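You operate a simulated robot arm through the tools that you are given. There is no shell and no other tool.

The job below is to be done with a simulated robot arm. You get a single attempt, and the scene is never put back.

JOB
Reset the stop button and settle the lift on its 70 cm lock.
Fine: lock lever back to LOCK before the lift comes down; main switch off at the end.

It is judged by the outcome, as a careful person would: the job done as asked, and still so three seconds after it is handed in. It fails if anything else is knocked over, pushed out of place, dropped, spilled or broken.

ROBOT AND FRAMES
A 6-joint arm with a two-finger parallel gripper, fixed in place. Base frame: the origin is at the foot of the arm, x ahead of it, y to its left, z up. Units: m, degrees, N and s.
With the tool pointing down near the work surface it reaches from about 0.34 to 0.76 m from the base axis. Its first joint turns from -66.0 to 66.0 degrees. Payload 2.45 kg.
The tool frame sits at the grasp point between the pads (the TCP): z along the fingers, y along the line on which they close. The tips reach 0.024 m beyond it. The gripper opens to 0.068 m. The fingers are 0.017 m wide and 0.01 m thick; the gripper's body (0.04 by 0.07 m) begins 0.041 m behind the TCP.
Orientation is told as [roll, pitch, yaw] about the base's x, y, z axes, in that order, counted from this pose: with the fingers straight down and closing along the base's y, the tool's x points along the base's -x, its y along +y and its z along -z.

CONTROLS
- The arm moves only by the tool play_rows. Its arguments are lists of equal length, an entry for each row: "travel": the shift along the tool's x, y, z in m, a list of three; "delta_rot": the turn, a rotation vector about the tool's x, y, z in degrees, a list of three. In form: {"travel": [[tx, ty, tz], ...], "delta_rot": [[wx, wy, wz], ...]}. A call has 1 to 20 rows; each row is the pose to reach, as a shift and turn from the pose commanded when the call began, along the tool's axes at that moment. "claw" is the gripper command, from -1 (shut) to 1 (fully open), values between in proportion, set as the call begins (left out, the last holds). Rows are played at 5 a second. More than 0.05 m and 8.6 degrees between two rows, or a gripper value outside its range, and nothing of the call is played. A pose out of reach is approached as far as the arm can. The call stops where the force on the tool passes 90 N (or 10 N more than at its start, if that is more) or the arm is blocked; 0.2 s more then pass. Each finger travels about 0.108 m/s and halts on what it meets, pressing with about 34 N; the grip force reading is that of the motor and also rises with nothing between the fingers. The clock runs only during rows and for 0.2 s after the last one: add rows that repeat a pose to give the fingers time. It gives the time, the measured TCP pose, the force on the tool (base axes), the opening and the grip force at its end, in the units of the frame above (readings bear some noise), with the torque about the TCP (base axes, N m) and any sound that the robot's microphone picked up.
- Cameras (640 x 400 px; columns grow to the right, rows downward): "scene" is fixed at [0.1702, 0.4144, 1.4749]; the picture's right is [-0.75, -0.66, 0.00], its down [-0.32, 0.36, -0.88] and it looks along [0.58, -0.66, -0.48] (base axes); focal length 314 px, centre (320, 200). "wrist" rides on the gripper at [0.084, 0.011, -0.075] in the tool frame; the picture's right is [-0.13, 0.99, 0.00], its down [-0.60, -0.08, -0.79] and it looks along [-0.79, -0.10, 0.61] (tool axes); focal length 251 px, centre (320, 200). There is no depth. A picture from a camera that has moved, and an enlarged one, comes with that camera's place and axes in the base frame and with its lens.
- grab_frame(camera): a new picture of that camera. The clock stands still meanwhile.
- inspect(camera, box): a new picture of the part [left, top, right, bottom] of that camera's present view, enlarged. The clock stands still meanwhile.
- close_job(): hands the job in; it is judged then, once.

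Places have to be worked out from the pictures, the camera data and where the tool is seen. Open the gripper and draw the arm clear of the work before you hand the job in, unless the task says otherwise.

The tools are called after ">>>" as name(argument=value, ...) on one line, values as JSON. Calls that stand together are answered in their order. play_rows: Moves the arm, as the interface text tells. Its arguments: {"type":"object","properties":{"travel":{"type":"array","items":{"type":"array","items":{"type":"number"}}},"delta_rot":{"type":"array","items":{"type":"array","items":{"type":"number"}}},"claw":{"type":"number"}},"required":["travel","delta_rot"]} The other tools are called the same way: grab_frame (camera) takes a picture; inspect (camera, box) takes an enlarged picture of a part of a camera's view; close_job () hands the job in.

At the start:

```text
time: 0.0
tool_pos: [0.5026, 0.0024, 1.3194]
tcp_rot: [0.0, 0.0, 0.0]
contact_force: [0.4, -0.1, 0.3]
moment: [-0.01, 0.0, 0.02]
finger_gap: 0.068
finger_force: 0.0
```

scene: 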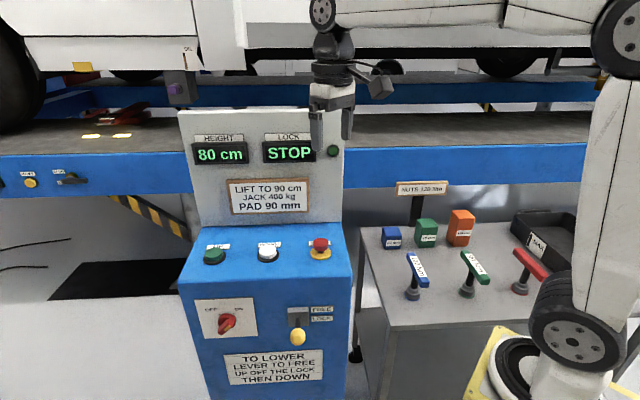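
wrist: 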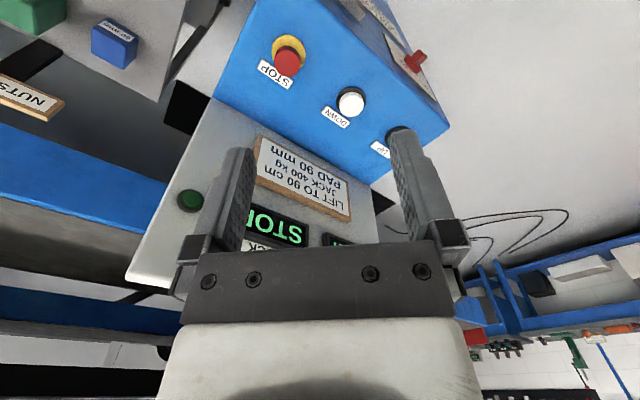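

The pictures show a control console with HEIGHT 80 cm and LOCK STOP, buttons UP/DOWN/STOP, a main switch and a lock lever. I'll look closer at all parts before moving.

>>> inspect(camera="scene", box=[170, 100, 370, 225])

>>> inspect(camera="scene", box=[170, 220, 370, 400])

>>> inspect(camera="wrist", box=[220, 0, 460, 150])

>>> inspect(camera="scene", box=[0, 30, 220, 230])

```text
3.20 times, centred on (270, 162) of scene
camera zoom: at [0.1702, 0.4144, 1.4749], right [-0.75, -0.66, 0.0], down [-0.32, 0.36, -0.88], along [0.58, -0.66, -0.48], focal length 1004 px, centre (480, 320)
```

zoom: 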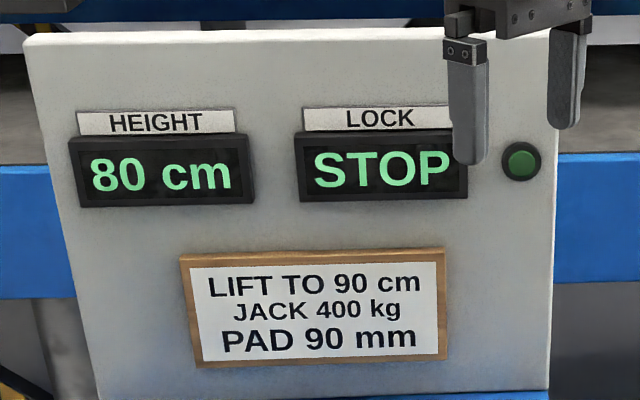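

```text
2.22 times, centred on (270, 310) of scene
camera zoom: at [0.1702, 0.4144, 1.4749], right [-0.75, -0.66, 0.0], down [-0.32, 0.36, -0.88], along [0.58, -0.66, -0.48], focal length 697 px, centre (431, -44)
```

zoom: 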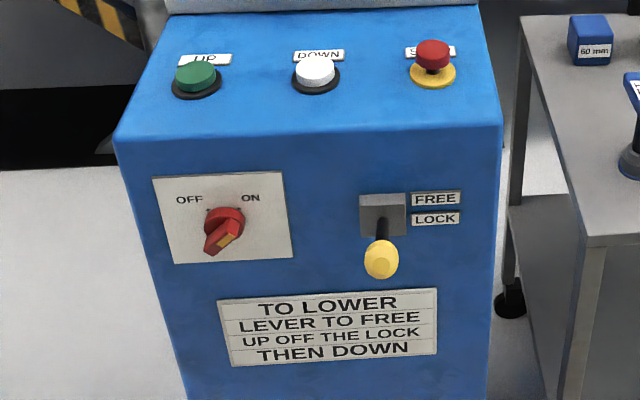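

```text
2.67 times, centred on (340, 75) of wrist
camera zoom: at [0.4182, 0.0132, 1.3941], right [0.13, 0.99, 0.0], down [0.6, -0.08, 0.79], along [0.79, -0.1, -0.61], focal length 670 px, centre (267, 533)
```

zoom: 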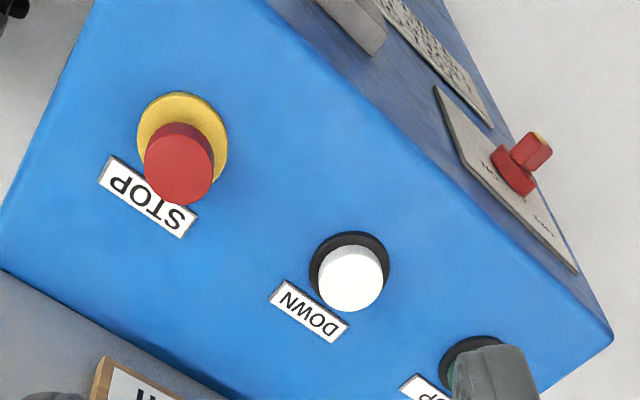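

```text
2.00 times, centred on (110, 130) of scene
camera zoom: at [0.1702, 0.4144, 1.4749], right [-0.75, -0.66, 0.0], down [-0.32, 0.36, -0.88], along [0.58, -0.66, -0.48], focal length 627 px, centre (740, 340)
```

zoom: 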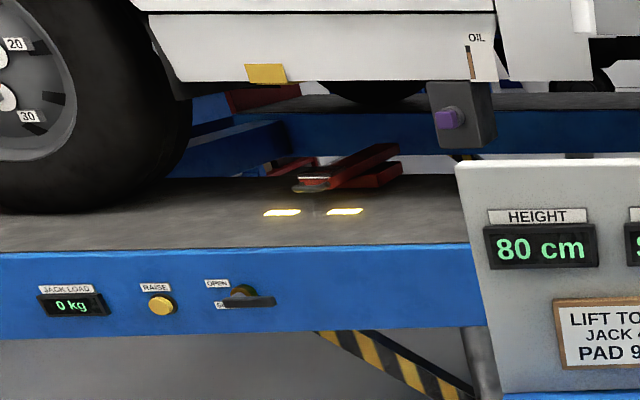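

From triangulating both cameras I judge STOP to be near (0.578,-0.053,1.02), DOWN near (0.670,0.038,1.00), UP near (0.757,0.13,1.0), and the main switch near (0.676,0.174,0.86). The console front faces (-0.7,0.7). I'll swing the tool to yaw -45 in front of the console to look at the face more closely.

>>> play_rows(travel=[[0.00625, 0.0375, 0], [0.0125, 0.075, 0], [0.01875, 0.1125, 0], [0.025, 0.15, 0], [0.03125, 0.1875, 0], [0.0375, 0.225, 0], [0.04375, 0.2625, 0], [0.05, 0.3, 0], [0.05, 0.3, 0.04], [0.05, 0.3, 0.08], [0.05, 0.3, 0.12]], delta_rot=[[0, 0, 5.6], [0, 0, 11.2], [0, 0, 16.9], [0, 0, 22.5], [0, 0, 28.1], [0, 0, 33.7], [0, 0, 39.4], [0, 0, 45], [0, 0, 45], [0, 0, 45], [0, 0, 45]])

>>> grab_frame(camera="wrist")

>>> grab_frame(camera="scene")

```text
time: 2.4
tool_pos: [0.4531, 0.303, 1.1963]
tcp_rot: [0.0, 0.0, -45.0]
contact_force: [0.1, -0.4, -0.8]
moment: [-0.04, -0.03, 0.02]
finger_gap: 0.0681
finger_force: 0.0
```

```text
taken
camera wrist: at [0.4006, 0.3708, 1.2723], right [0.79, 0.61, 0.0], down [0.37, -0.48, 0.79], along [0.48, -0.63, -0.61], focal length 251 px, centre (320, 200)
```

wrist: 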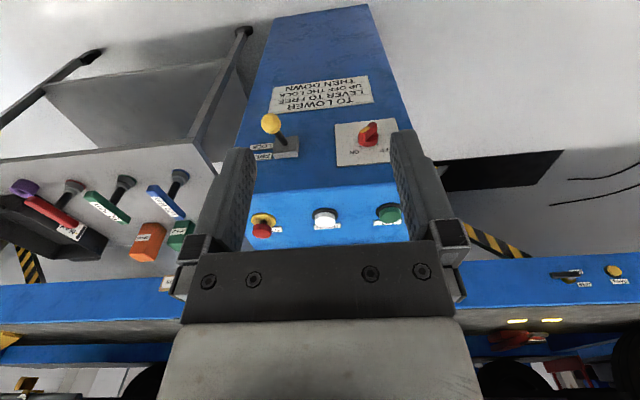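

```text
taken
```

scene: 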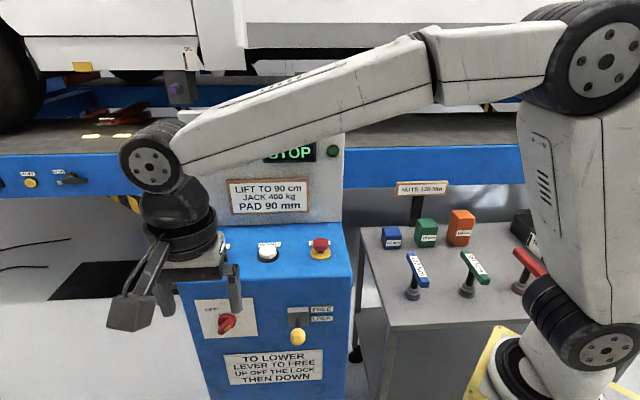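

Good view of the front face now; I zoom in on the lever, switch and buttons.

>>> inspect(camera="wrist", box=[230, 60, 420, 180])

>>> inspect(camera="wrist", box=[240, 180, 410, 260])

>>> inspect(camera="scene", box=[180, 280, 350, 390])

>>> inspect(camera="scene", box=[240, 220, 350, 290])

```text
3.33 times, centred on (325, 120) of wrist
camera zoom: at [0.4006, 0.3708, 1.2723], right [0.79, 0.61, 0.0], down [0.37, -0.48, 0.79], along [0.48, -0.63, -0.61], focal length 838 px, centre (303, 467)
```

zoom: 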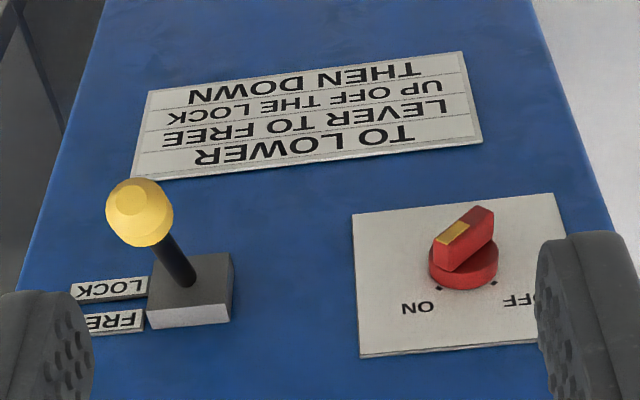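

```text
3.76 times, centred on (325, 220) of wrist
camera zoom: at [0.4006, 0.3708, 1.2723], right [0.79, 0.61, 0.0], down [0.37, -0.48, 0.79], along [0.48, -0.63, -0.61], focal length 947 px, centre (301, 125)
```

zoom: 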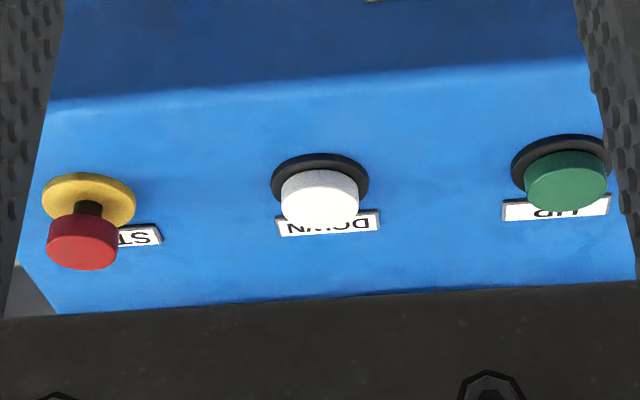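

```text
3.64 times, centred on (265, 335) of scene
camera zoom: at [0.1702, 0.4144, 1.4749], right [-0.75, -0.66, 0.0], down [-0.32, 0.36, -0.88], along [0.58, -0.66, -0.48], focal length 1140 px, centre (520, -291)
```

zoom: 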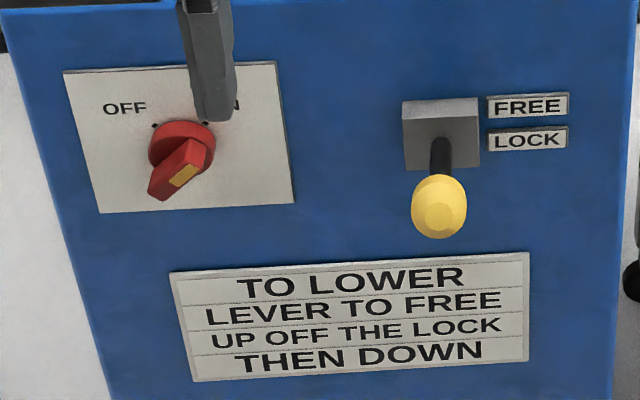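

```text
5.71 times, centred on (295, 255) of scene
camera zoom: at [0.1702, 0.4144, 1.4749], right [-0.75, -0.66, 0.0], down [-0.32, 0.36, -0.88], along [0.58, -0.66, -0.48], focal length 1792 px, centre (463, -114)
```

zoom: 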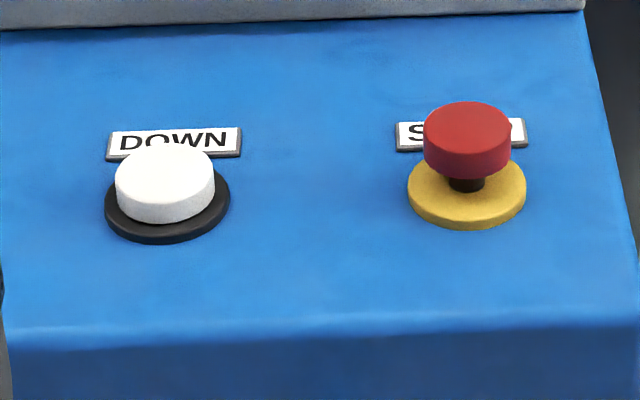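

The lever knob triangulates to about (0.4955,0.114,0.908) and its block to (0.562,0.049,0.866). So the lever sticks out and perhaps a bit upward, and I can't yet tell LOCK from FREE. I lower the tool and tilt it so the wrist camera looks level at the face.

>>> play_rows(travel=[[0, 0, 0.04], [0, 0, 0.08], [0, 0, 0.12], [0, 0, 0.16], [0, 0, 0.2], [0, 0, 0.24]], delta_rot=[[0, -6.3, 0], [0, -12.6, 0], [0, -18.9, 0], [0, -25.2, 0], [0, -31.5, 0], [0, -37.6, 0]])

>>> grab_frame(camera="wrist")

>>> grab_frame(camera="scene")

```text
time: 3.8
tool_pos: [0.453, 0.3034, 0.9577]
tcp_rot: [0.1, -37.6, -44.9]
contact_force: [1.3, 0.2, 0.3]
moment: [0.03, 0.03, -0.01]
finger_gap: 0.068
finger_force: 0.0
```

```text
taken
camera wrist: at [0.3806, 0.3903, 0.9659], right [0.77, 0.63, 0.08], down [-0.06, -0.05, 1.0], along [0.63, -0.77, 0.0], focal length 251 px, centre (320, 200)
```

wrist: 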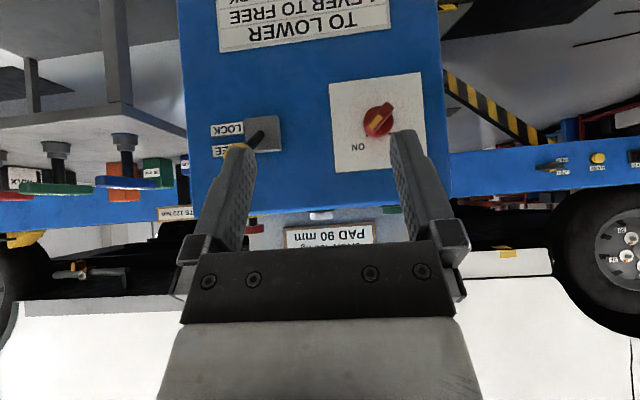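

```text
taken
```

scene: 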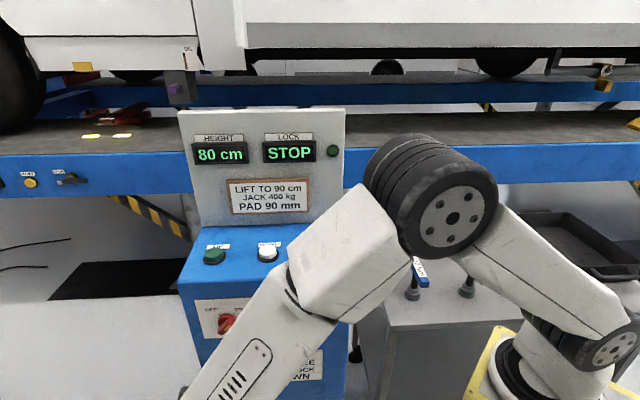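

The level view (which is upside down) seems to show the lever angled upward, beside the FREE label. I zoom in to confirm.

>>> inspect(camera="wrist", box=[190, 70, 430, 220])

```text
2.67 times, centred on (310, 145) of wrist
camera zoom: at [0.3806, 0.3903, 0.9659], right [0.77, 0.63, 0.08], down [-0.06, -0.05, 1.0], along [0.63, -0.77, 0.0], focal length 670 px, centre (347, 347)
```

zoom: 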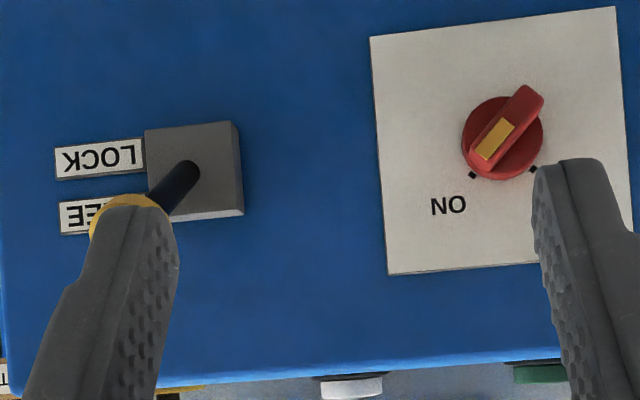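

The lever points up about 27° toward FREE: pivot z≈0.861, knob z≈0.908. The STOP head centre is about (0.581,-0.056,1.009), roughly 38 mm wide, with its collar at z≈0.98. I back the arm out upward and untilt it before going to the stop button.

>>> play_rows(travel=[[-0.0244, 0, -0.0317], [-0.0488, 0, -0.0633], [-0.0732, 0, -0.095], [-0.0976, 0, -0.1267], [-0.122, 0, -0.1583], [-0.1464, 0, -0.19]], delta_rot=[[0, 6.3, 0], [0, 12.6, 0], [0, 18.9, 0], [0, 25.2, 0], [0, 31.5, 0], [0, 37.6, 0]])

```text
time: 5.2
tool_pos: [0.4524, 0.3023, 1.1995]
tcp_rot: [0.1, 0.1, -44.8]
contact_force: [-1.1, -0.2, 0.2]
moment: [0.0, 0.02, 0.01]
finger_gap: 0.0683
finger_force: 0.1
```

Now I move above the STOP button at a safe height, with yaw about -10 to leave room for a clockwise twist.

>>> play_rows(travel=[[-0.0382, -0.0181, 0], [-0.0764, -0.0361, 0], [-0.1146, -0.0542, 0], [-0.1528, -0.0723, 0], [-0.1909, -0.0903, 0], [-0.2291, -0.1084, 0.0], [-0.2673, -0.1265, 0.02], [-0.3055, -0.1445, 0.05], [-0.3437, -0.1626, 0.08]], delta_rot=[[0, 0, -4], [0, 0, -8], [0, 0, -12], [0, 0, -16], [0, 0, -20], [0, 0, -24], [0, 0, -28], [0, 0, -32], [0, 0, -35]])

>>> grab_frame(camera="wrist")

>>> grab_frame(camera="scene")

```text
refused: row 8 steps farther than a row can; nothing moved
```

```text
taken
camera wrist: at [0.4008, 0.3694, 1.2748], right [0.79, 0.61, 0.0], down [0.37, -0.48, 0.79], along [0.48, -0.63, -0.61], focal length 251 px, centre (320, 200)
```

wrist: 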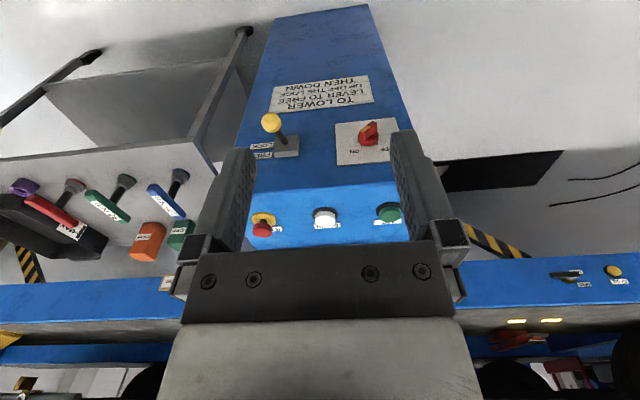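

```text
taken
```

scene: 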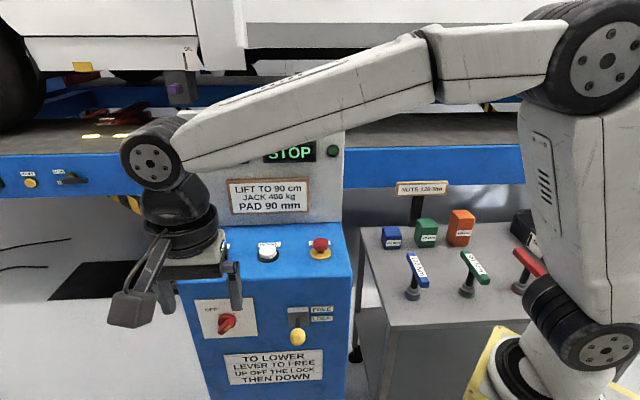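

The last rows stepped too far, so nothing moved. I resend the same path with the descent spread out.

>>> play_rows(travel=[[-0.0382, -0.0181, 0], [-0.0764, -0.0361, 0], [-0.1146, -0.0542, 0], [-0.1528, -0.0723, 0], [-0.1909, -0.0903, 0], [-0.2291, -0.1084, 0.01], [-0.2673, -0.1265, 0.02], [-0.3055, -0.1445, 0.03], [-0.3437, -0.1626, 0.04], [-0.3437, -0.1626, 0.08]], delta_rot=[[0, 0, -4], [0, 0, -8], [0, 0, -12], [0, 0, -16], [0, 0, -20], [0, 0, -24], [0, 0, -28], [0, 0, -32], [0, 0, -35], [0, 0, -35]])

>>> grab_frame(camera="wrist")

>>> grab_frame(camera="scene")

```text
time: 7.4
tool_pos: [0.5818, -0.0561, 1.1179]
tcp_rot: [0.0, 0.1, -9.9]
contact_force: [0.4, 0.5, -0.7]
moment: [-0.02, 0.01, -0.02]
finger_gap: 0.068
finger_force: 0.0
```

```text
taken
camera wrist: at [0.5001, -0.0305, 1.1936], right [0.3, 0.95, 0.0], down [0.58, -0.18, 0.79], along [0.76, -0.24, -0.61], focal length 251 px, centre (320, 200)
```

wrist: 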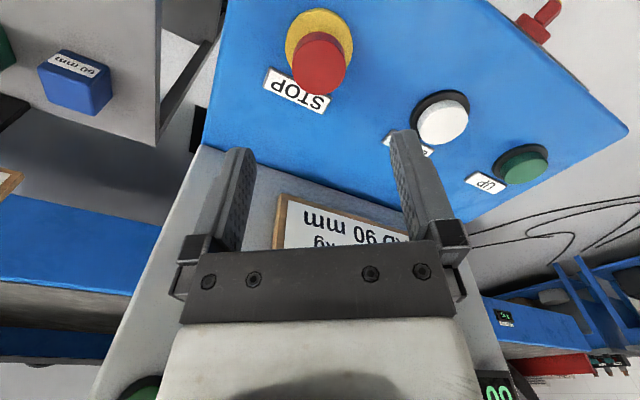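

```text
taken
```

scene: 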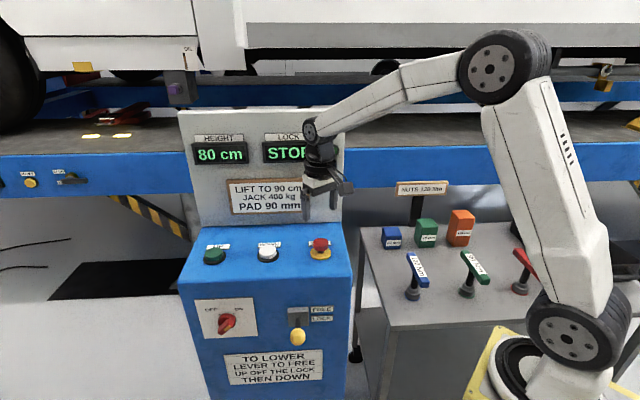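

This view puts the head at about (0.580,-0.055), within about 2 mm of the tool axis. I check the head for markings before gripping.

>>> inspect(camera="wrist", box=[250, 0, 410, 120])

```text
3.33 times, centred on (330, 60) of wrist
camera zoom: at [0.5001, -0.0305, 1.1936], right [0.3, 0.95, 0.0], down [0.58, -0.18, 0.79], along [0.76, -0.24, -0.61], focal length 838 px, centre (287, 667)
```

zoom: 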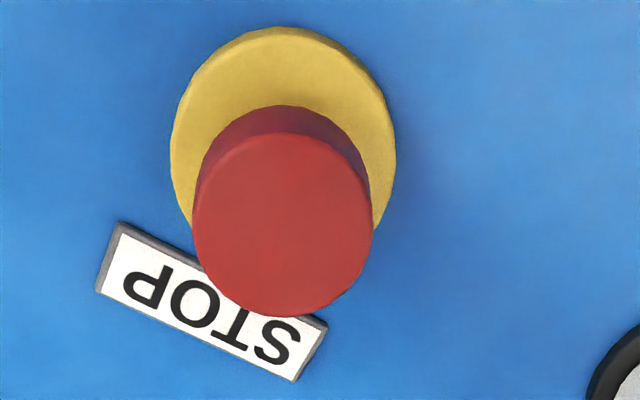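

No markings on the head, and its top is at about z 1.017. I descend around the head with the gripper open, then close on it.

>>> play_rows(travel=[[0.0015, 0.001, 0.03], [0.0015, 0.001, 0.06], [0.0015, 0.001, 0.08], [0.0015, 0.001, 0.095], [0.0015, 0.001, 0.102]], delta_rot=[[0, 0, 0], [0, 0, 0], [0, 0, 0], [0, 0, 0], [0, 0, 0]])

>>> inspect(camera="scene", box=[270, 180, 380, 270])

>>> grab_frame(camera="wrist")

```text
time: 8.6
tool_pos: [0.5789, -0.0543, 1.016]
tcp_rot: [0.1, 0.0, -10.0]
contact_force: [0.1, -0.4, -0.5]
moment: [0.01, -0.03, -0.01]
finger_gap: 0.068
finger_force: 0.0
```

```text
4.44 times, centred on (325, 225) of scene
camera zoom: at [0.1702, 0.4144, 1.4749], right [-0.75, -0.66, 0.0], down [-0.32, 0.36, -0.88], along [0.58, -0.66, -0.48], focal length 1394 px, centre (298, 89)
```

zoom: 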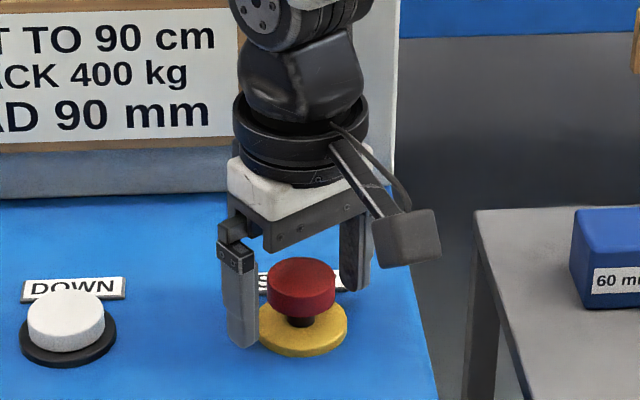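

```text
taken
camera wrist: at [0.4975, -0.0289, 1.0914], right [0.3, 0.95, 0.0], down [0.58, -0.18, 0.79], along [0.76, -0.24, -0.61], focal length 251 px, centre (320, 200)
```

wrist: 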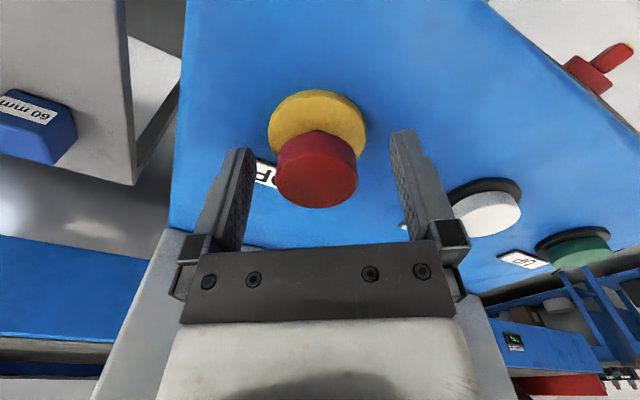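

The head is centred between the fingers. I close the gripper and hold.

>>> play_rows(travel=[[0, 0, 0], [0, 0, 0], [0, 0, 0]], delta_rot=[[0, 0, 0], [0, 0, 0], [0, 0, 0]], claw=-1)

>>> inspect(camera="scene", box=[270, 180, 380, 270])

```text
time: 9.4
tool_pos: [0.5784, -0.0572, 1.0144]
tcp_rot: [-0.2, 0.0, -10.0]
contact_force: [-2.5, -18.2, -0.4]
moment: [0.06, 0.02, 0.11]
finger_gap: 0.0372
finger_force: 45.0
```

```text
4.44 times, centred on (325, 225) of scene
camera zoom: at [0.1701, 0.4139, 1.4751], right [-0.75, -0.66, 0.0], down [-0.32, 0.36, -0.88], along [0.58, -0.66, -0.48], focal length 1394 px, centre (298, 89)
```

zoom: 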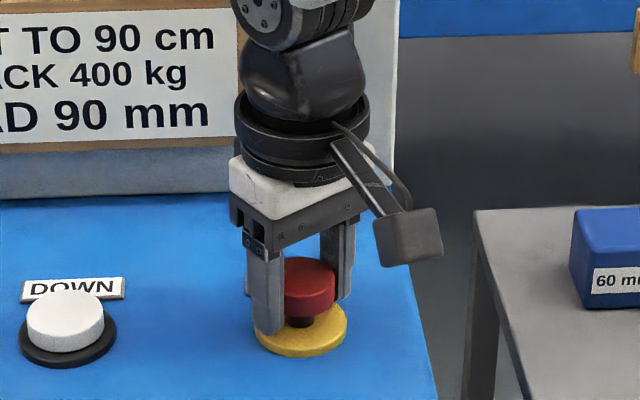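

The head is gripped at 37 mm with a slight off-centre lateral load. I recentre by about 2.5 mm and twist clockwise (seen from above) by 30°.

>>> play_rows(travel=[[0, -0.0025, 0], [0, -0.0025, 0], [0, -0.0025, 0], [0, -0.0025, 0], [0, -0.0025, 0], [0, -0.0025, 0], [0, -0.0025, 0]], delta_rot=[[0, 0, 0], [0, 0, 5], [0, 0, 10], [0, 0, 15], [0, 0, 20], [0, 0, 25], [0, 0, 30]])

>>> inspect(camera="scene", box=[170, 100, 370, 270])

```text
time: 11.0
tool_pos: [0.579, -0.0556, 1.0161]
tcp_rot: [0.0, -0.2, -39.9]
contact_force: [5.2, 16.7, 0.6]
moment: [-0.2, -0.03, 0.85]
finger_gap: 0.0368
finger_force: 45.7
```

```text
2.35 times, centred on (270, 185) of scene
camera zoom: at [0.1703, 0.415, 1.4747], right [-0.75, -0.66, 0.0], down [-0.32, 0.36, -0.88], along [0.58, -0.66, -0.48], focal length 738 px, centre (438, 235)
```

zoom: 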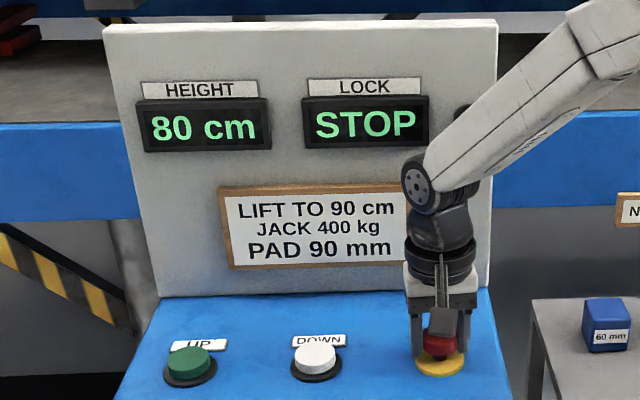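

The torque is 0.85 Nm and the display still shows STOP, so either a spring or slip is resisting. I continue the twist another 30°.

>>> play_rows(travel=[[0, 0, 0], [0, 0, 0], [0, 0, 0], [0, 0, 0], [0, 0, 0], [0, 0, 0]], delta_rot=[[0, 0, 5], [0, 0, 10], [0, 0, 15], [0, 0, 20], [0, 0, 25], [0, 0, 30]])

>>> inspect(camera="scene", box=[170, 100, 370, 270])

```text
time: 12.4
tool_pos: [0.5798, -0.0576, 1.016]
tcp_rot: [0.0, -0.1, -70.2]
contact_force: [15.8, 14.8, -2.1]
moment: [-0.2, 0.05, 0.8]
finger_gap: 0.0369
finger_force: 45.4
```

```text
2.35 times, centred on (270, 185) of scene
camera zoom: at [0.1707, 0.4149, 1.4747], right [-0.75, -0.66, 0.0], down [-0.32, 0.36, -0.88], along [0.58, -0.66, -0.48], focal length 738 px, centre (438, 235)
```

zoom: 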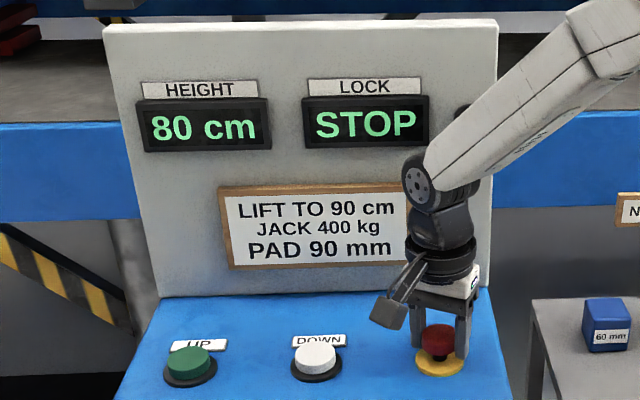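

The torque stayed at about 0.8 Nm across 30°, so the fingers are slipping and the head does not turn clockwise. I try a gentle pull upward instead.

>>> play_rows(travel=[[0, 0, -0.003], [0, 0, -0.006], [0, 0, -0.009], [0, 0, -0.012], [0, 0, -0.012]], delta_rot=[[0, 0, 0], [0, 0, 0], [0, 0, 0], [0, 0, 0], [0, 0, 0]])

>>> inspect(camera="scene", box=[170, 100, 370, 270])

```text
time: 13.6
tool_pos: [0.5801, -0.0582, 1.0283]
tcp_rot: [0.1, -0.1, -70.0]
contact_force: [19.0, 6.5, 2.2]
moment: [0.3, 0.18, -0.21]
finger_gap: 0.0366
finger_force: 44.9
```

```text
2.35 times, centred on (270, 185) of scene
camera zoom: at [0.1708, 0.4146, 1.4748], right [-0.75, -0.66, 0.0], down [-0.32, 0.36, -0.88], along [0.58, -0.66, -0.48], focal length 738 px, centre (438, 235)
```

zoom: 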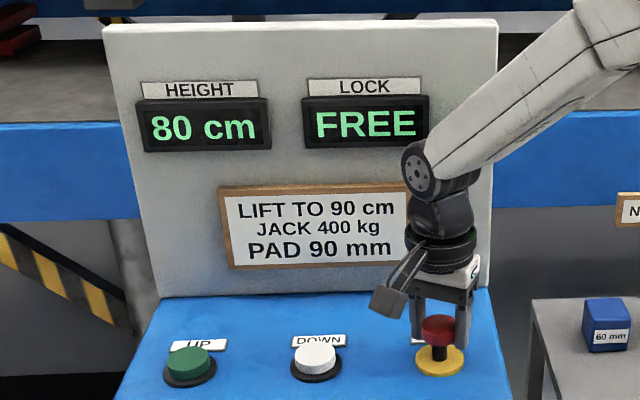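

The pull reset the stop button: the LOCK display now reads FREE, which also confirms the lever is in FREE. I open the gripper and rise straight up.

>>> play_rows(travel=[[0, 0, 0], [0, 0, 0], [0, 0, 0], [0, 0, -0.03], [0, 0, -0.07], [0, 0, -0.11]], delta_rot=[[0, 0, 0], [0, 0, 0], [0, 0, 0], [0, 0, 0], [0, 0, 0], [0, 0, 0]], claw=1)

>>> grab_frame(camera="scene")

```text
time: 15.0
tool_pos: [0.5806, -0.0564, 1.1383]
tcp_rot: [0.0, 0.0, -70.0]
contact_force: [-0.1, 0.2, -0.1]
moment: [0.0, 0.02, -0.04]
finger_gap: 0.0682
finger_force: 0.2
```

```text
taken
```

scene: 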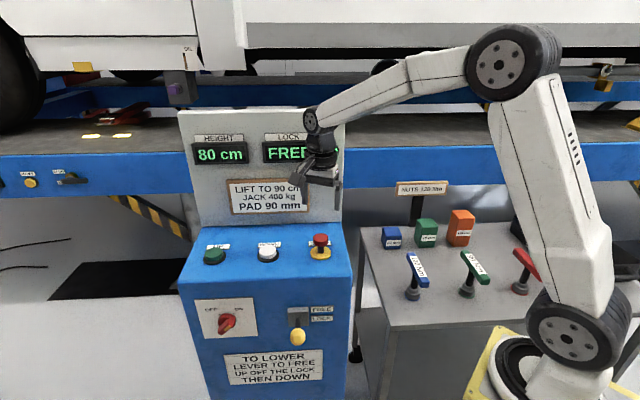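

The display stays at FREE with the button out. Next I push the lever down to LOCK, so I close the fingers and move above the lever knob near (0.498,0.111) at yaw -45.

>>> play_rows(travel=[[0.0369, -0.004, 0.006], [0.0737, -0.0079, 0.012], [0.1106, -0.0119, 0.018], [0.1474, -0.0158, 0.024], [0.1843, -0.0198, 0.03]], delta_rot=[[0, 0, -5], [0, 0, -10], [0, 0, -15], [0, 0, -20], [0, 0, -25]], claw=-1)

>>> grab_frame(camera="wrist")

>>> grab_frame(camera="scene")

```text
time: 16.2
tool_pos: [0.4963, 0.1094, 1.1071]
tcp_rot: [0.1, 0.1, -45.0]
contact_force: [0.4, 1.0, 0.5]
moment: [-0.03, -0.03, -0.03]
finger_gap: 0.0
finger_force: 24.0
```

```text
taken
camera wrist: at [0.4442, 0.1765, 1.1843], right [0.79, 0.61, 0.0], down [0.37, -0.48, 0.79], along [0.48, -0.63, -0.61], focal length 251 px, centre (320, 200)
```

wrist: 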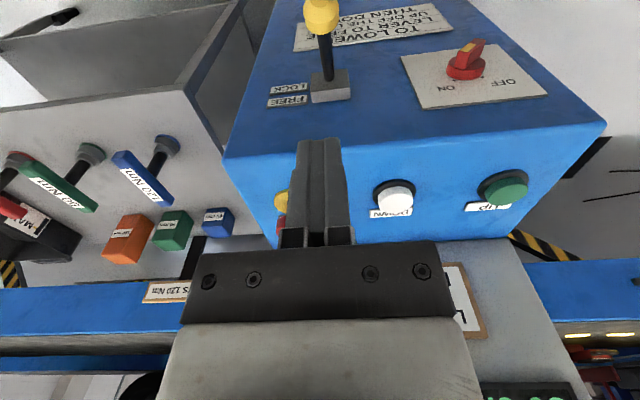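

```text
taken
```

scene: 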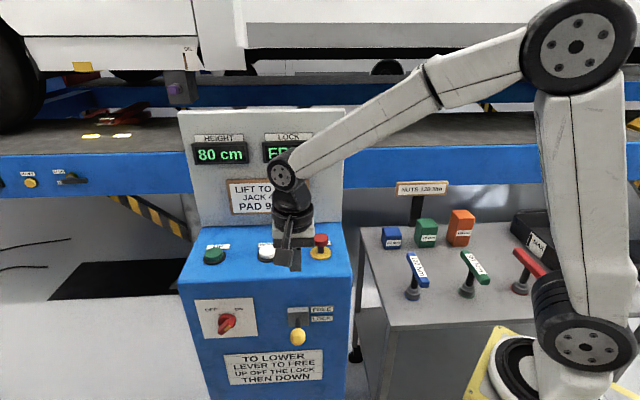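

The knob re-triangulates to (0.496,0.114,0.908), and the closed fingertips are right above it with a 3 mm correction needed. I descend and press the knob down gradually.

>>> play_rows(travel=[[0, 0.003, 0.04], [0, 0.003, 0.08], [0, 0.003, 0.12], [0, 0.003, 0.145], [0, 0.003, 0.16], [0, 0.003, 0.175], [0, 0.003, 0.19]], delta_rot=[[0, 0, 0], [0, 0, 0], [0, 0, 0], [0, 0, 0], [0, 0, 0], [0, 0, 0], [0, 0, 0]])

>>> grab_frame(camera="wrist")

>>> grab_frame(camera="scene")

```text
time: 17.8
tool_pos: [0.4996, 0.1094, 0.9178]
tcp_rot: [0.0, 0.0, -45.0]
contact_force: [-0.1, 0.3, 0.3]
moment: [0.0, -0.03, 0.0]
finger_gap: 0.0
finger_force: 24.0
```

```text
taken
camera wrist: at [0.4476, 0.1774, 0.9941], right [0.79, 0.61, 0.0], down [0.37, -0.48, 0.79], along [0.48, -0.63, -0.61], focal length 251 px, centre (320, 200)
```

wrist: 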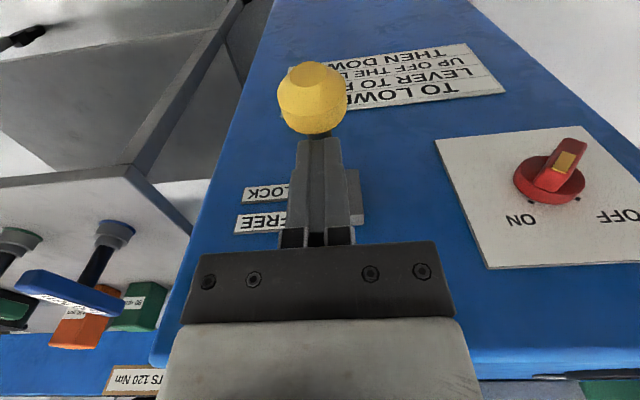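

```text
taken
```

scene: 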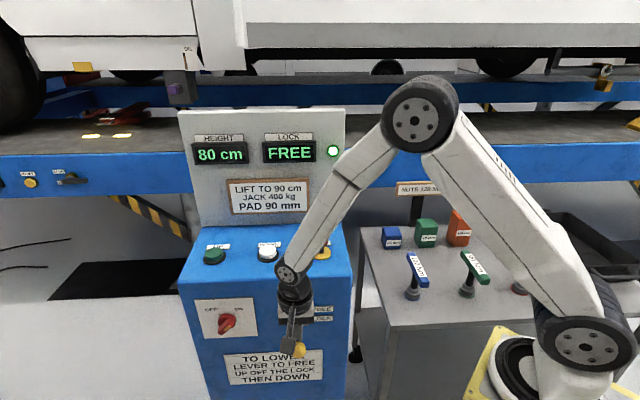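

The knob has moved from z≈0.908 to about 0.874 and stayed there, so the press works with little force. I shift 7 mm outward to stay on the knob's crown and keep pressing down toward LOCK.

>>> play_rows(travel=[[0.007, 0, 0], [0.007, 0, 0.012], [0.007, 0, 0.024], [0.007, 0, 0.036], [0.007, 0, 0.048], [0.007, 0, 0.056]], delta_rot=[[0, 0, 0], [0, 0, 0], [0, 0, 0], [0, 0, 0], [0, 0, 0], [0, 0, 0]])

>>> grab_frame(camera="wrist")

>>> grab_frame(camera="scene")

```text
time: 19.2
tool_pos: [0.4944, 0.1163, 0.8617]
tcp_rot: [0.0, 0.0, -45.1]
contact_force: [-0.6, 0.3, 0.4]
moment: [-0.01, 0.0, -0.02]
finger_gap: 0.0001
finger_force: 23.5
```

```text
taken
camera wrist: at [0.4423, 0.1841, 0.9379], right [0.79, 0.61, 0.0], down [0.37, -0.48, 0.79], along [0.48, -0.63, -0.61], focal length 251 px, centre (320, 200)
```

wrist: 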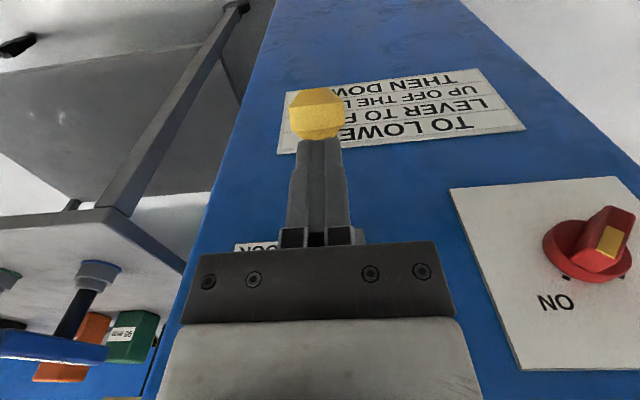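

```text
taken
```

scene: 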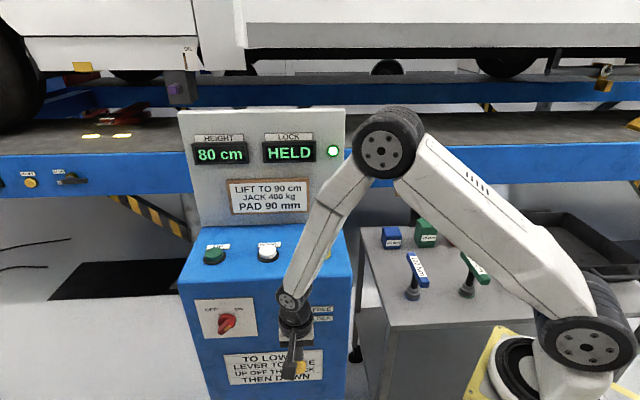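

The display now reads HELD, so the lever has registered off FREE. I press a little further to make sure the lever is fully at its LOCK end.

>>> play_rows(travel=[[0, 0, 0.006], [0, 0, 0.012], [0, 0, 0.018], [0, 0, 0.024]], delta_rot=[[0, 0, 0], [0, 0, 0], [0, 0, 0], [0, 0, 0]])

>>> grab_frame(camera="wrist")

>>> inspect(camera="scene", box=[180, 280, 360, 400])

```text
time: 20.1
tool_pos: [0.4959, 0.1166, 0.8482]
tcp_rot: [0.0, 0.0, -45.0]
contact_force: [-18.5, -3.2, 47.2]
moment: [-0.16, 0.54, 0.03]
finger_gap: 0.0003
finger_force: 23.5
stopped in row 4: the force on the tool passed its limit at 105 N (the readings are from after the stop); the commanded pose is now the measured one
```

```text
taken
camera wrist: at [0.4436, 0.184, 0.9244], right [0.79, 0.61, 0.0], down [0.37, -0.48, 0.79], along [0.48, -0.63, -0.61], focal length 251 px, centre (320, 200)
```

wrist: 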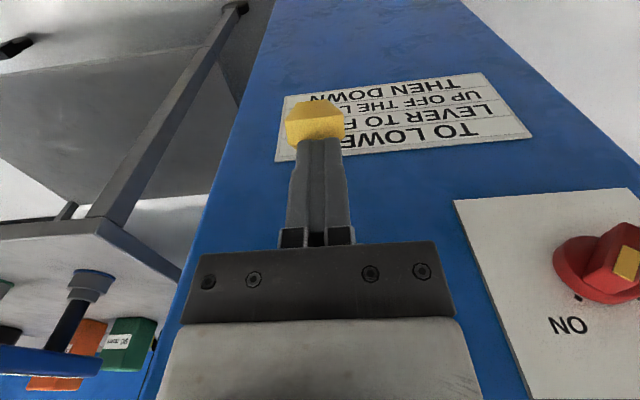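

```text
3.33 times, centred on (270, 340) of scene
camera zoom: at [0.1689, 0.4142, 1.4751], right [-0.75, -0.66, 0.0], down [-0.32, 0.36, -0.88], along [0.58, -0.66, -0.48], focal length 1045 px, centre (487, -267)
```

zoom: 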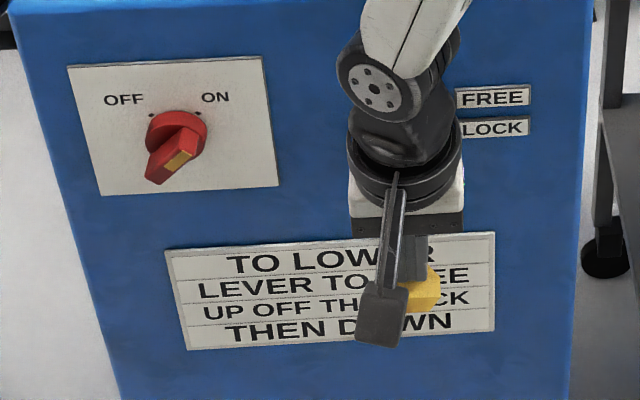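

The lever hit its lower end stop, so it is at LOCK. I lift clear and move above the DOWN button at (0.672,0.037), then look again.

>>> play_rows(travel=[[0, 0, -0.045], [0, 0, -0.09], [0, 0, -0.135], [0, 0, -0.18], [0, 0, -0.225], [0, 0, -0.255], [-0.036, 0.0134, -0.255], [-0.072, 0.0268, -0.255], [-0.108, 0.0402, -0.255], [-0.144, 0.0536, -0.255], [-0.181, 0.068, -0.255]], delta_rot=[[0, 0, 0], [0, 0, 0], [0, 0, 0], [0, 0, 0], [0, 0, 0], [0, 0, 0], [0, 0, 0], [0, 0, 0], [0, 0, 0], [0, 0, 0], [0, 0, 0]])

>>> grab_frame(camera="scene")

>>> grab_frame(camera="wrist")

>>> inspect(camera="scene", box=[180, 280, 360, 400])

```text
time: 22.5
tool_pos: [0.673, 0.0362, 1.101]
tcp_rot: [0.1, -0.1, -45.1]
contact_force: [-0.8, 0.6, -0.3]
moment: [0.0, 0.02, -0.02]
finger_gap: 0.0
finger_force: 23.8
```

```text
taken
```

scene: 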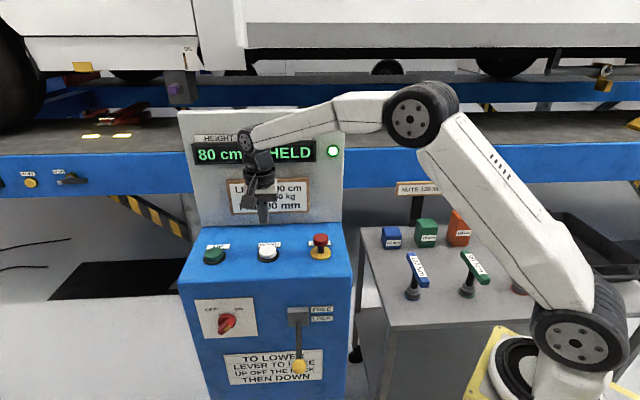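

```text
taken
camera wrist: at [0.6208, 0.1036, 1.1769], right [0.79, 0.61, 0.0], down [0.37, -0.48, 0.79], along [0.48, -0.63, -0.61], focal length 251 px, centre (320, 200)
```

wrist: 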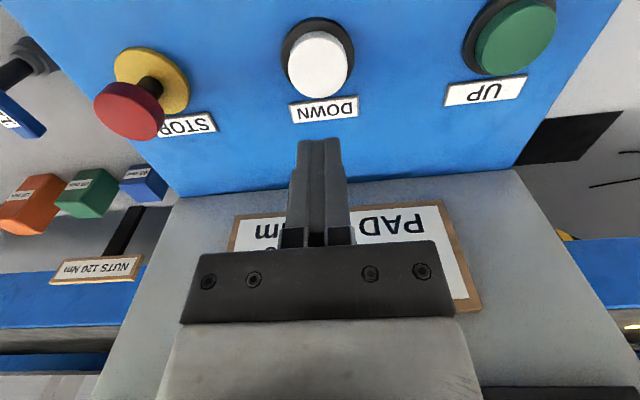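

```text
3.33 times, centred on (270, 340) of scene
camera zoom: at [0.1702, 0.4144, 1.4749], right [-0.75, -0.66, 0.0], down [-0.32, 0.36, -0.88], along [0.58, -0.66, -0.48], focal length 1045 px, centre (487, -267)
```

zoom: 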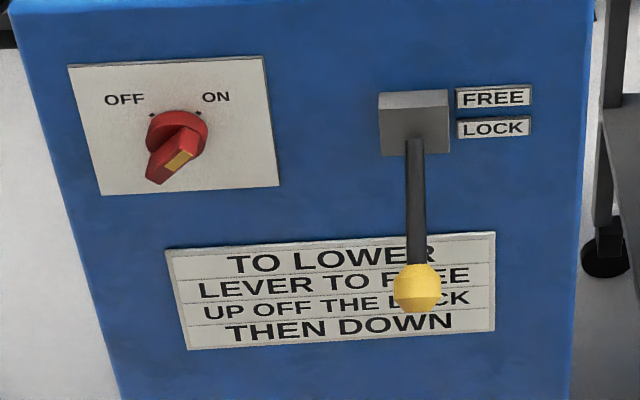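

The lever is clearly at LOCK and the display reads HELD. I press DOWN briefly to see how the lift responds.

>>> play_rows(travel=[[0.003, 0, 0.04], [0.003, 0, 0.07], [0.003, 0, 0.08], [0.003, 0, 0.086], [0.003, 0, 0.086], [0.003, 0, 0.086]], delta_rot=[[0, 0, 0], [0, 0, 0], [0, 0, 0], [0, 0, 0], [0, 0, 0], [0, 0, 0]])

>>> grab_frame(camera="scene")

>>> inspect(camera="scene", box=[170, 120, 370, 270])

```text
time: 23.9
tool_pos: [0.6707, 0.0384, 1.0165]
tcp_rot: [0.1, -0.1, -44.9]
contact_force: [-2.7, 0.5, 6.1]
moment: [0.02, 0.09, -0.03]
finger_gap: 0.0
finger_force: 23.5
heard: click
```

```text
taken
```

scene: 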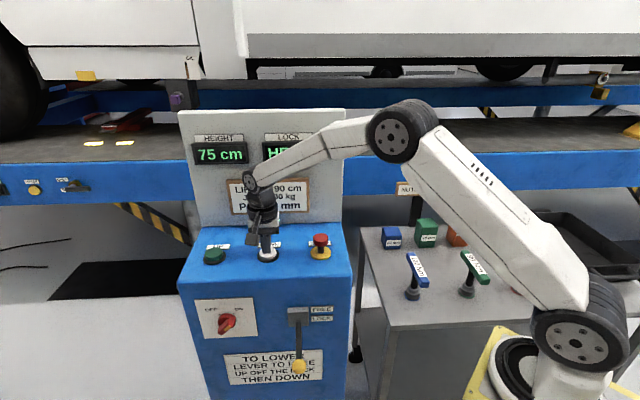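

```text
2.67 times, centred on (270, 195) of scene
camera zoom: at [0.17, 0.4144, 1.4749], right [-0.75, -0.66, 0.0], down [-0.32, 0.36, -0.88], along [0.58, -0.66, -0.48], focal length 836 px, centre (453, 213)
```

zoom: 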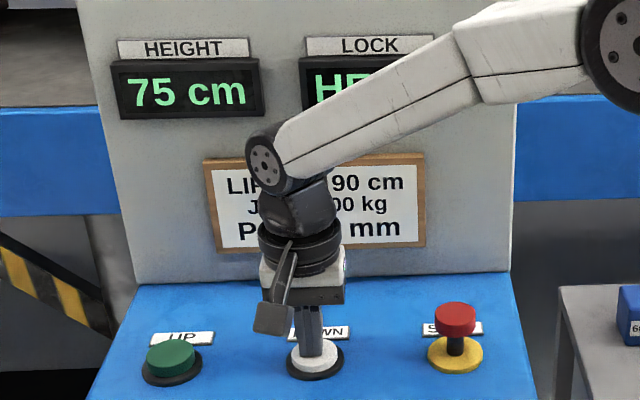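

The lift is coming down (75 cm) with the lever at LOCK. I keep DOWN held for a short while more and check again.

>>> play_rows(travel=[[0, 0, 0], [0, 0, 0]], delta_rot=[[0, 0, 0], [0, 0, 0]])

>>> inspect(camera="scene", box=[170, 120, 370, 270])

```text
time: 24.5
tool_pos: [0.6706, 0.039, 1.0159]
tcp_rot: [0.0, -0.1, -45.1]
contact_force: [-1.6, 0.6, 5.8]
moment: [-0.01, 0.04, 0.03]
finger_gap: 0.0001
finger_force: 24.0
```

```text
2.67 times, centred on (270, 195) of scene
camera zoom: at [0.17, 0.4144, 1.4749], right [-0.75, -0.66, 0.0], down [-0.32, 0.36, -0.88], along [0.58, -0.66, -0.48], focal length 836 px, centre (453, 213)
```

zoom: 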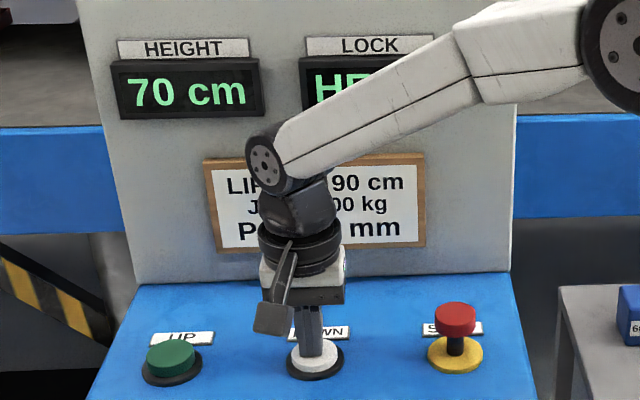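

The height reads 70 cm, though the lock display still begins with "H". I hold DOWN slightly longer so it settles onto the pawls.

>>> play_rows(travel=[[0, 0, 0], [0, 0, 0]], delta_rot=[[0, 0, 0], [0, 0, 0]])

>>> inspect(camera="scene", box=[170, 120, 370, 270])

```text
time: 25.1
tool_pos: [0.6716, 0.0386, 1.0185]
tcp_rot: [0.1, -0.1, -45.0]
contact_force: [-1.0, 0.9, 5.7]
moment: [0.06, 0.01, -0.02]
finger_gap: 0.0
finger_force: 23.7
```

```text
2.67 times, centred on (270, 195) of scene
camera zoom: at [0.17, 0.4144, 1.4749], right [-0.75, -0.66, 0.0], down [-0.32, 0.36, -0.88], along [0.58, -0.66, -0.48], focal length 836 px, centre (453, 213)
```

zoom: 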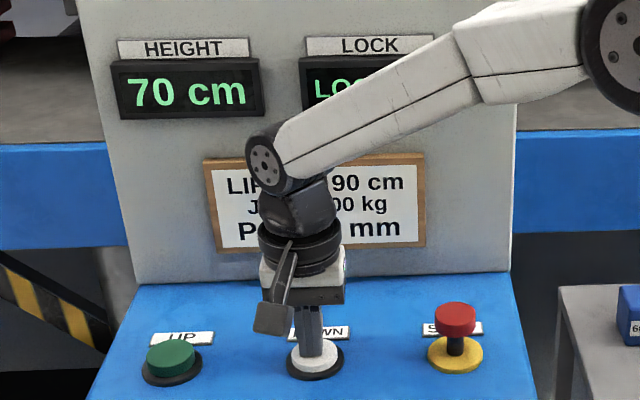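

The lock display now starts with "LOC" (LOCKED) at 70 cm. I release DOWN, rise, move out in front of the console, and check the display and the switch.

>>> play_rows(travel=[[0, 0, -0.02], [0, 0, -0.05], [0, 0, -0.085], [0.04, 0.016, -0.085], [0.08, 0.032, -0.085], [0.12, 0.048, -0.085], [0.16, 0.064, -0.085], [0.2, 0.08, -0.085], [0.245, 0.1, -0.085]], delta_rot=[[0, 0, 0], [0, 0, 0], [0, 0, 0], [0, 0, 0], [0, 0, 0], [0, 0, 0], [0, 0, 0], [0, 0, 0], [0, 0, 0]], claw=1)

>>> grab_frame(camera="scene")

>>> grab_frame(camera="wrist")

```text
time: 27.1
tool_pos: [0.5672, 0.283, 1.0993]
tcp_rot: [0.1, -0.1, -45.0]
contact_force: [0.5, 0.1, 0.9]
moment: [0.01, -0.02, -0.03]
finger_gap: 0.0679
finger_force: 0.1
```

```text
taken
```

scene: 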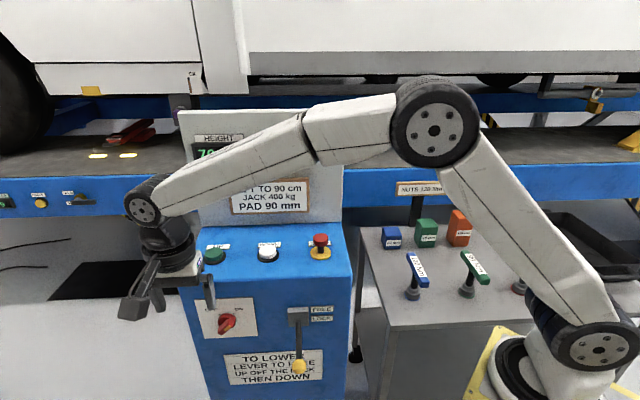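

```text
taken
camera wrist: at [0.5155, 0.3509, 1.1763], right [0.79, 0.61, 0.0], down [0.37, -0.48, 0.79], along [0.48, -0.63, -0.61], focal length 251 px, centre (320, 200)
```

wrist: 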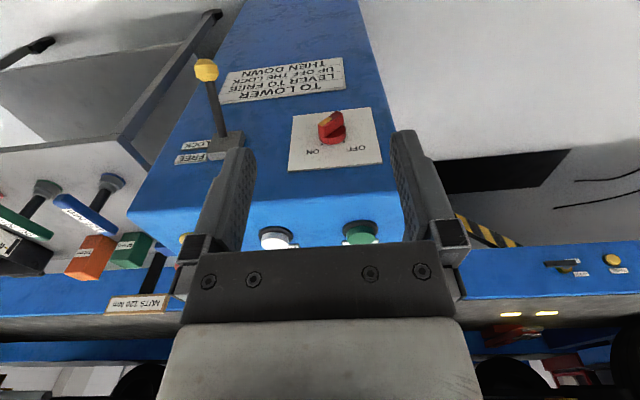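

I zoom in on the switch from both cameras to get the bar's pose.

>>> inspect(camera="wrist", box=[280, 90, 400, 180])

>>> inspect(camera="scene", box=[195, 290, 275, 345])

```text
4.44 times, centred on (340, 135) of wrist
camera zoom: at [0.5155, 0.3509, 1.1763], right [0.79, 0.61, 0.0], down [0.37, -0.48, 0.79], along [0.48, -0.63, -0.61], focal length 1118 px, centre (231, 489)
```

zoom: 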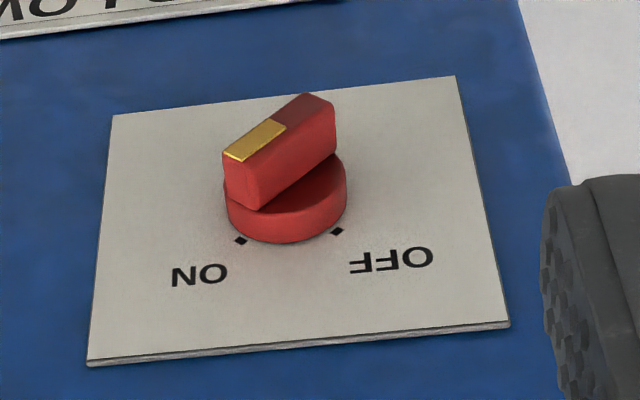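

```text
7.27 times, centred on (235, 318) of scene
camera zoom: at [0.1702, 0.4144, 1.4749], right [-0.75, -0.66, 0.0], down [-0.32, 0.36, -0.88], along [0.58, -0.66, -0.48], focal length 2281 px, centre (938, -654)
```

zoom: 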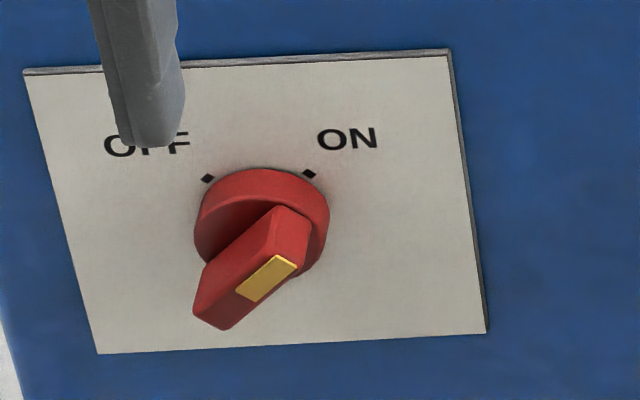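

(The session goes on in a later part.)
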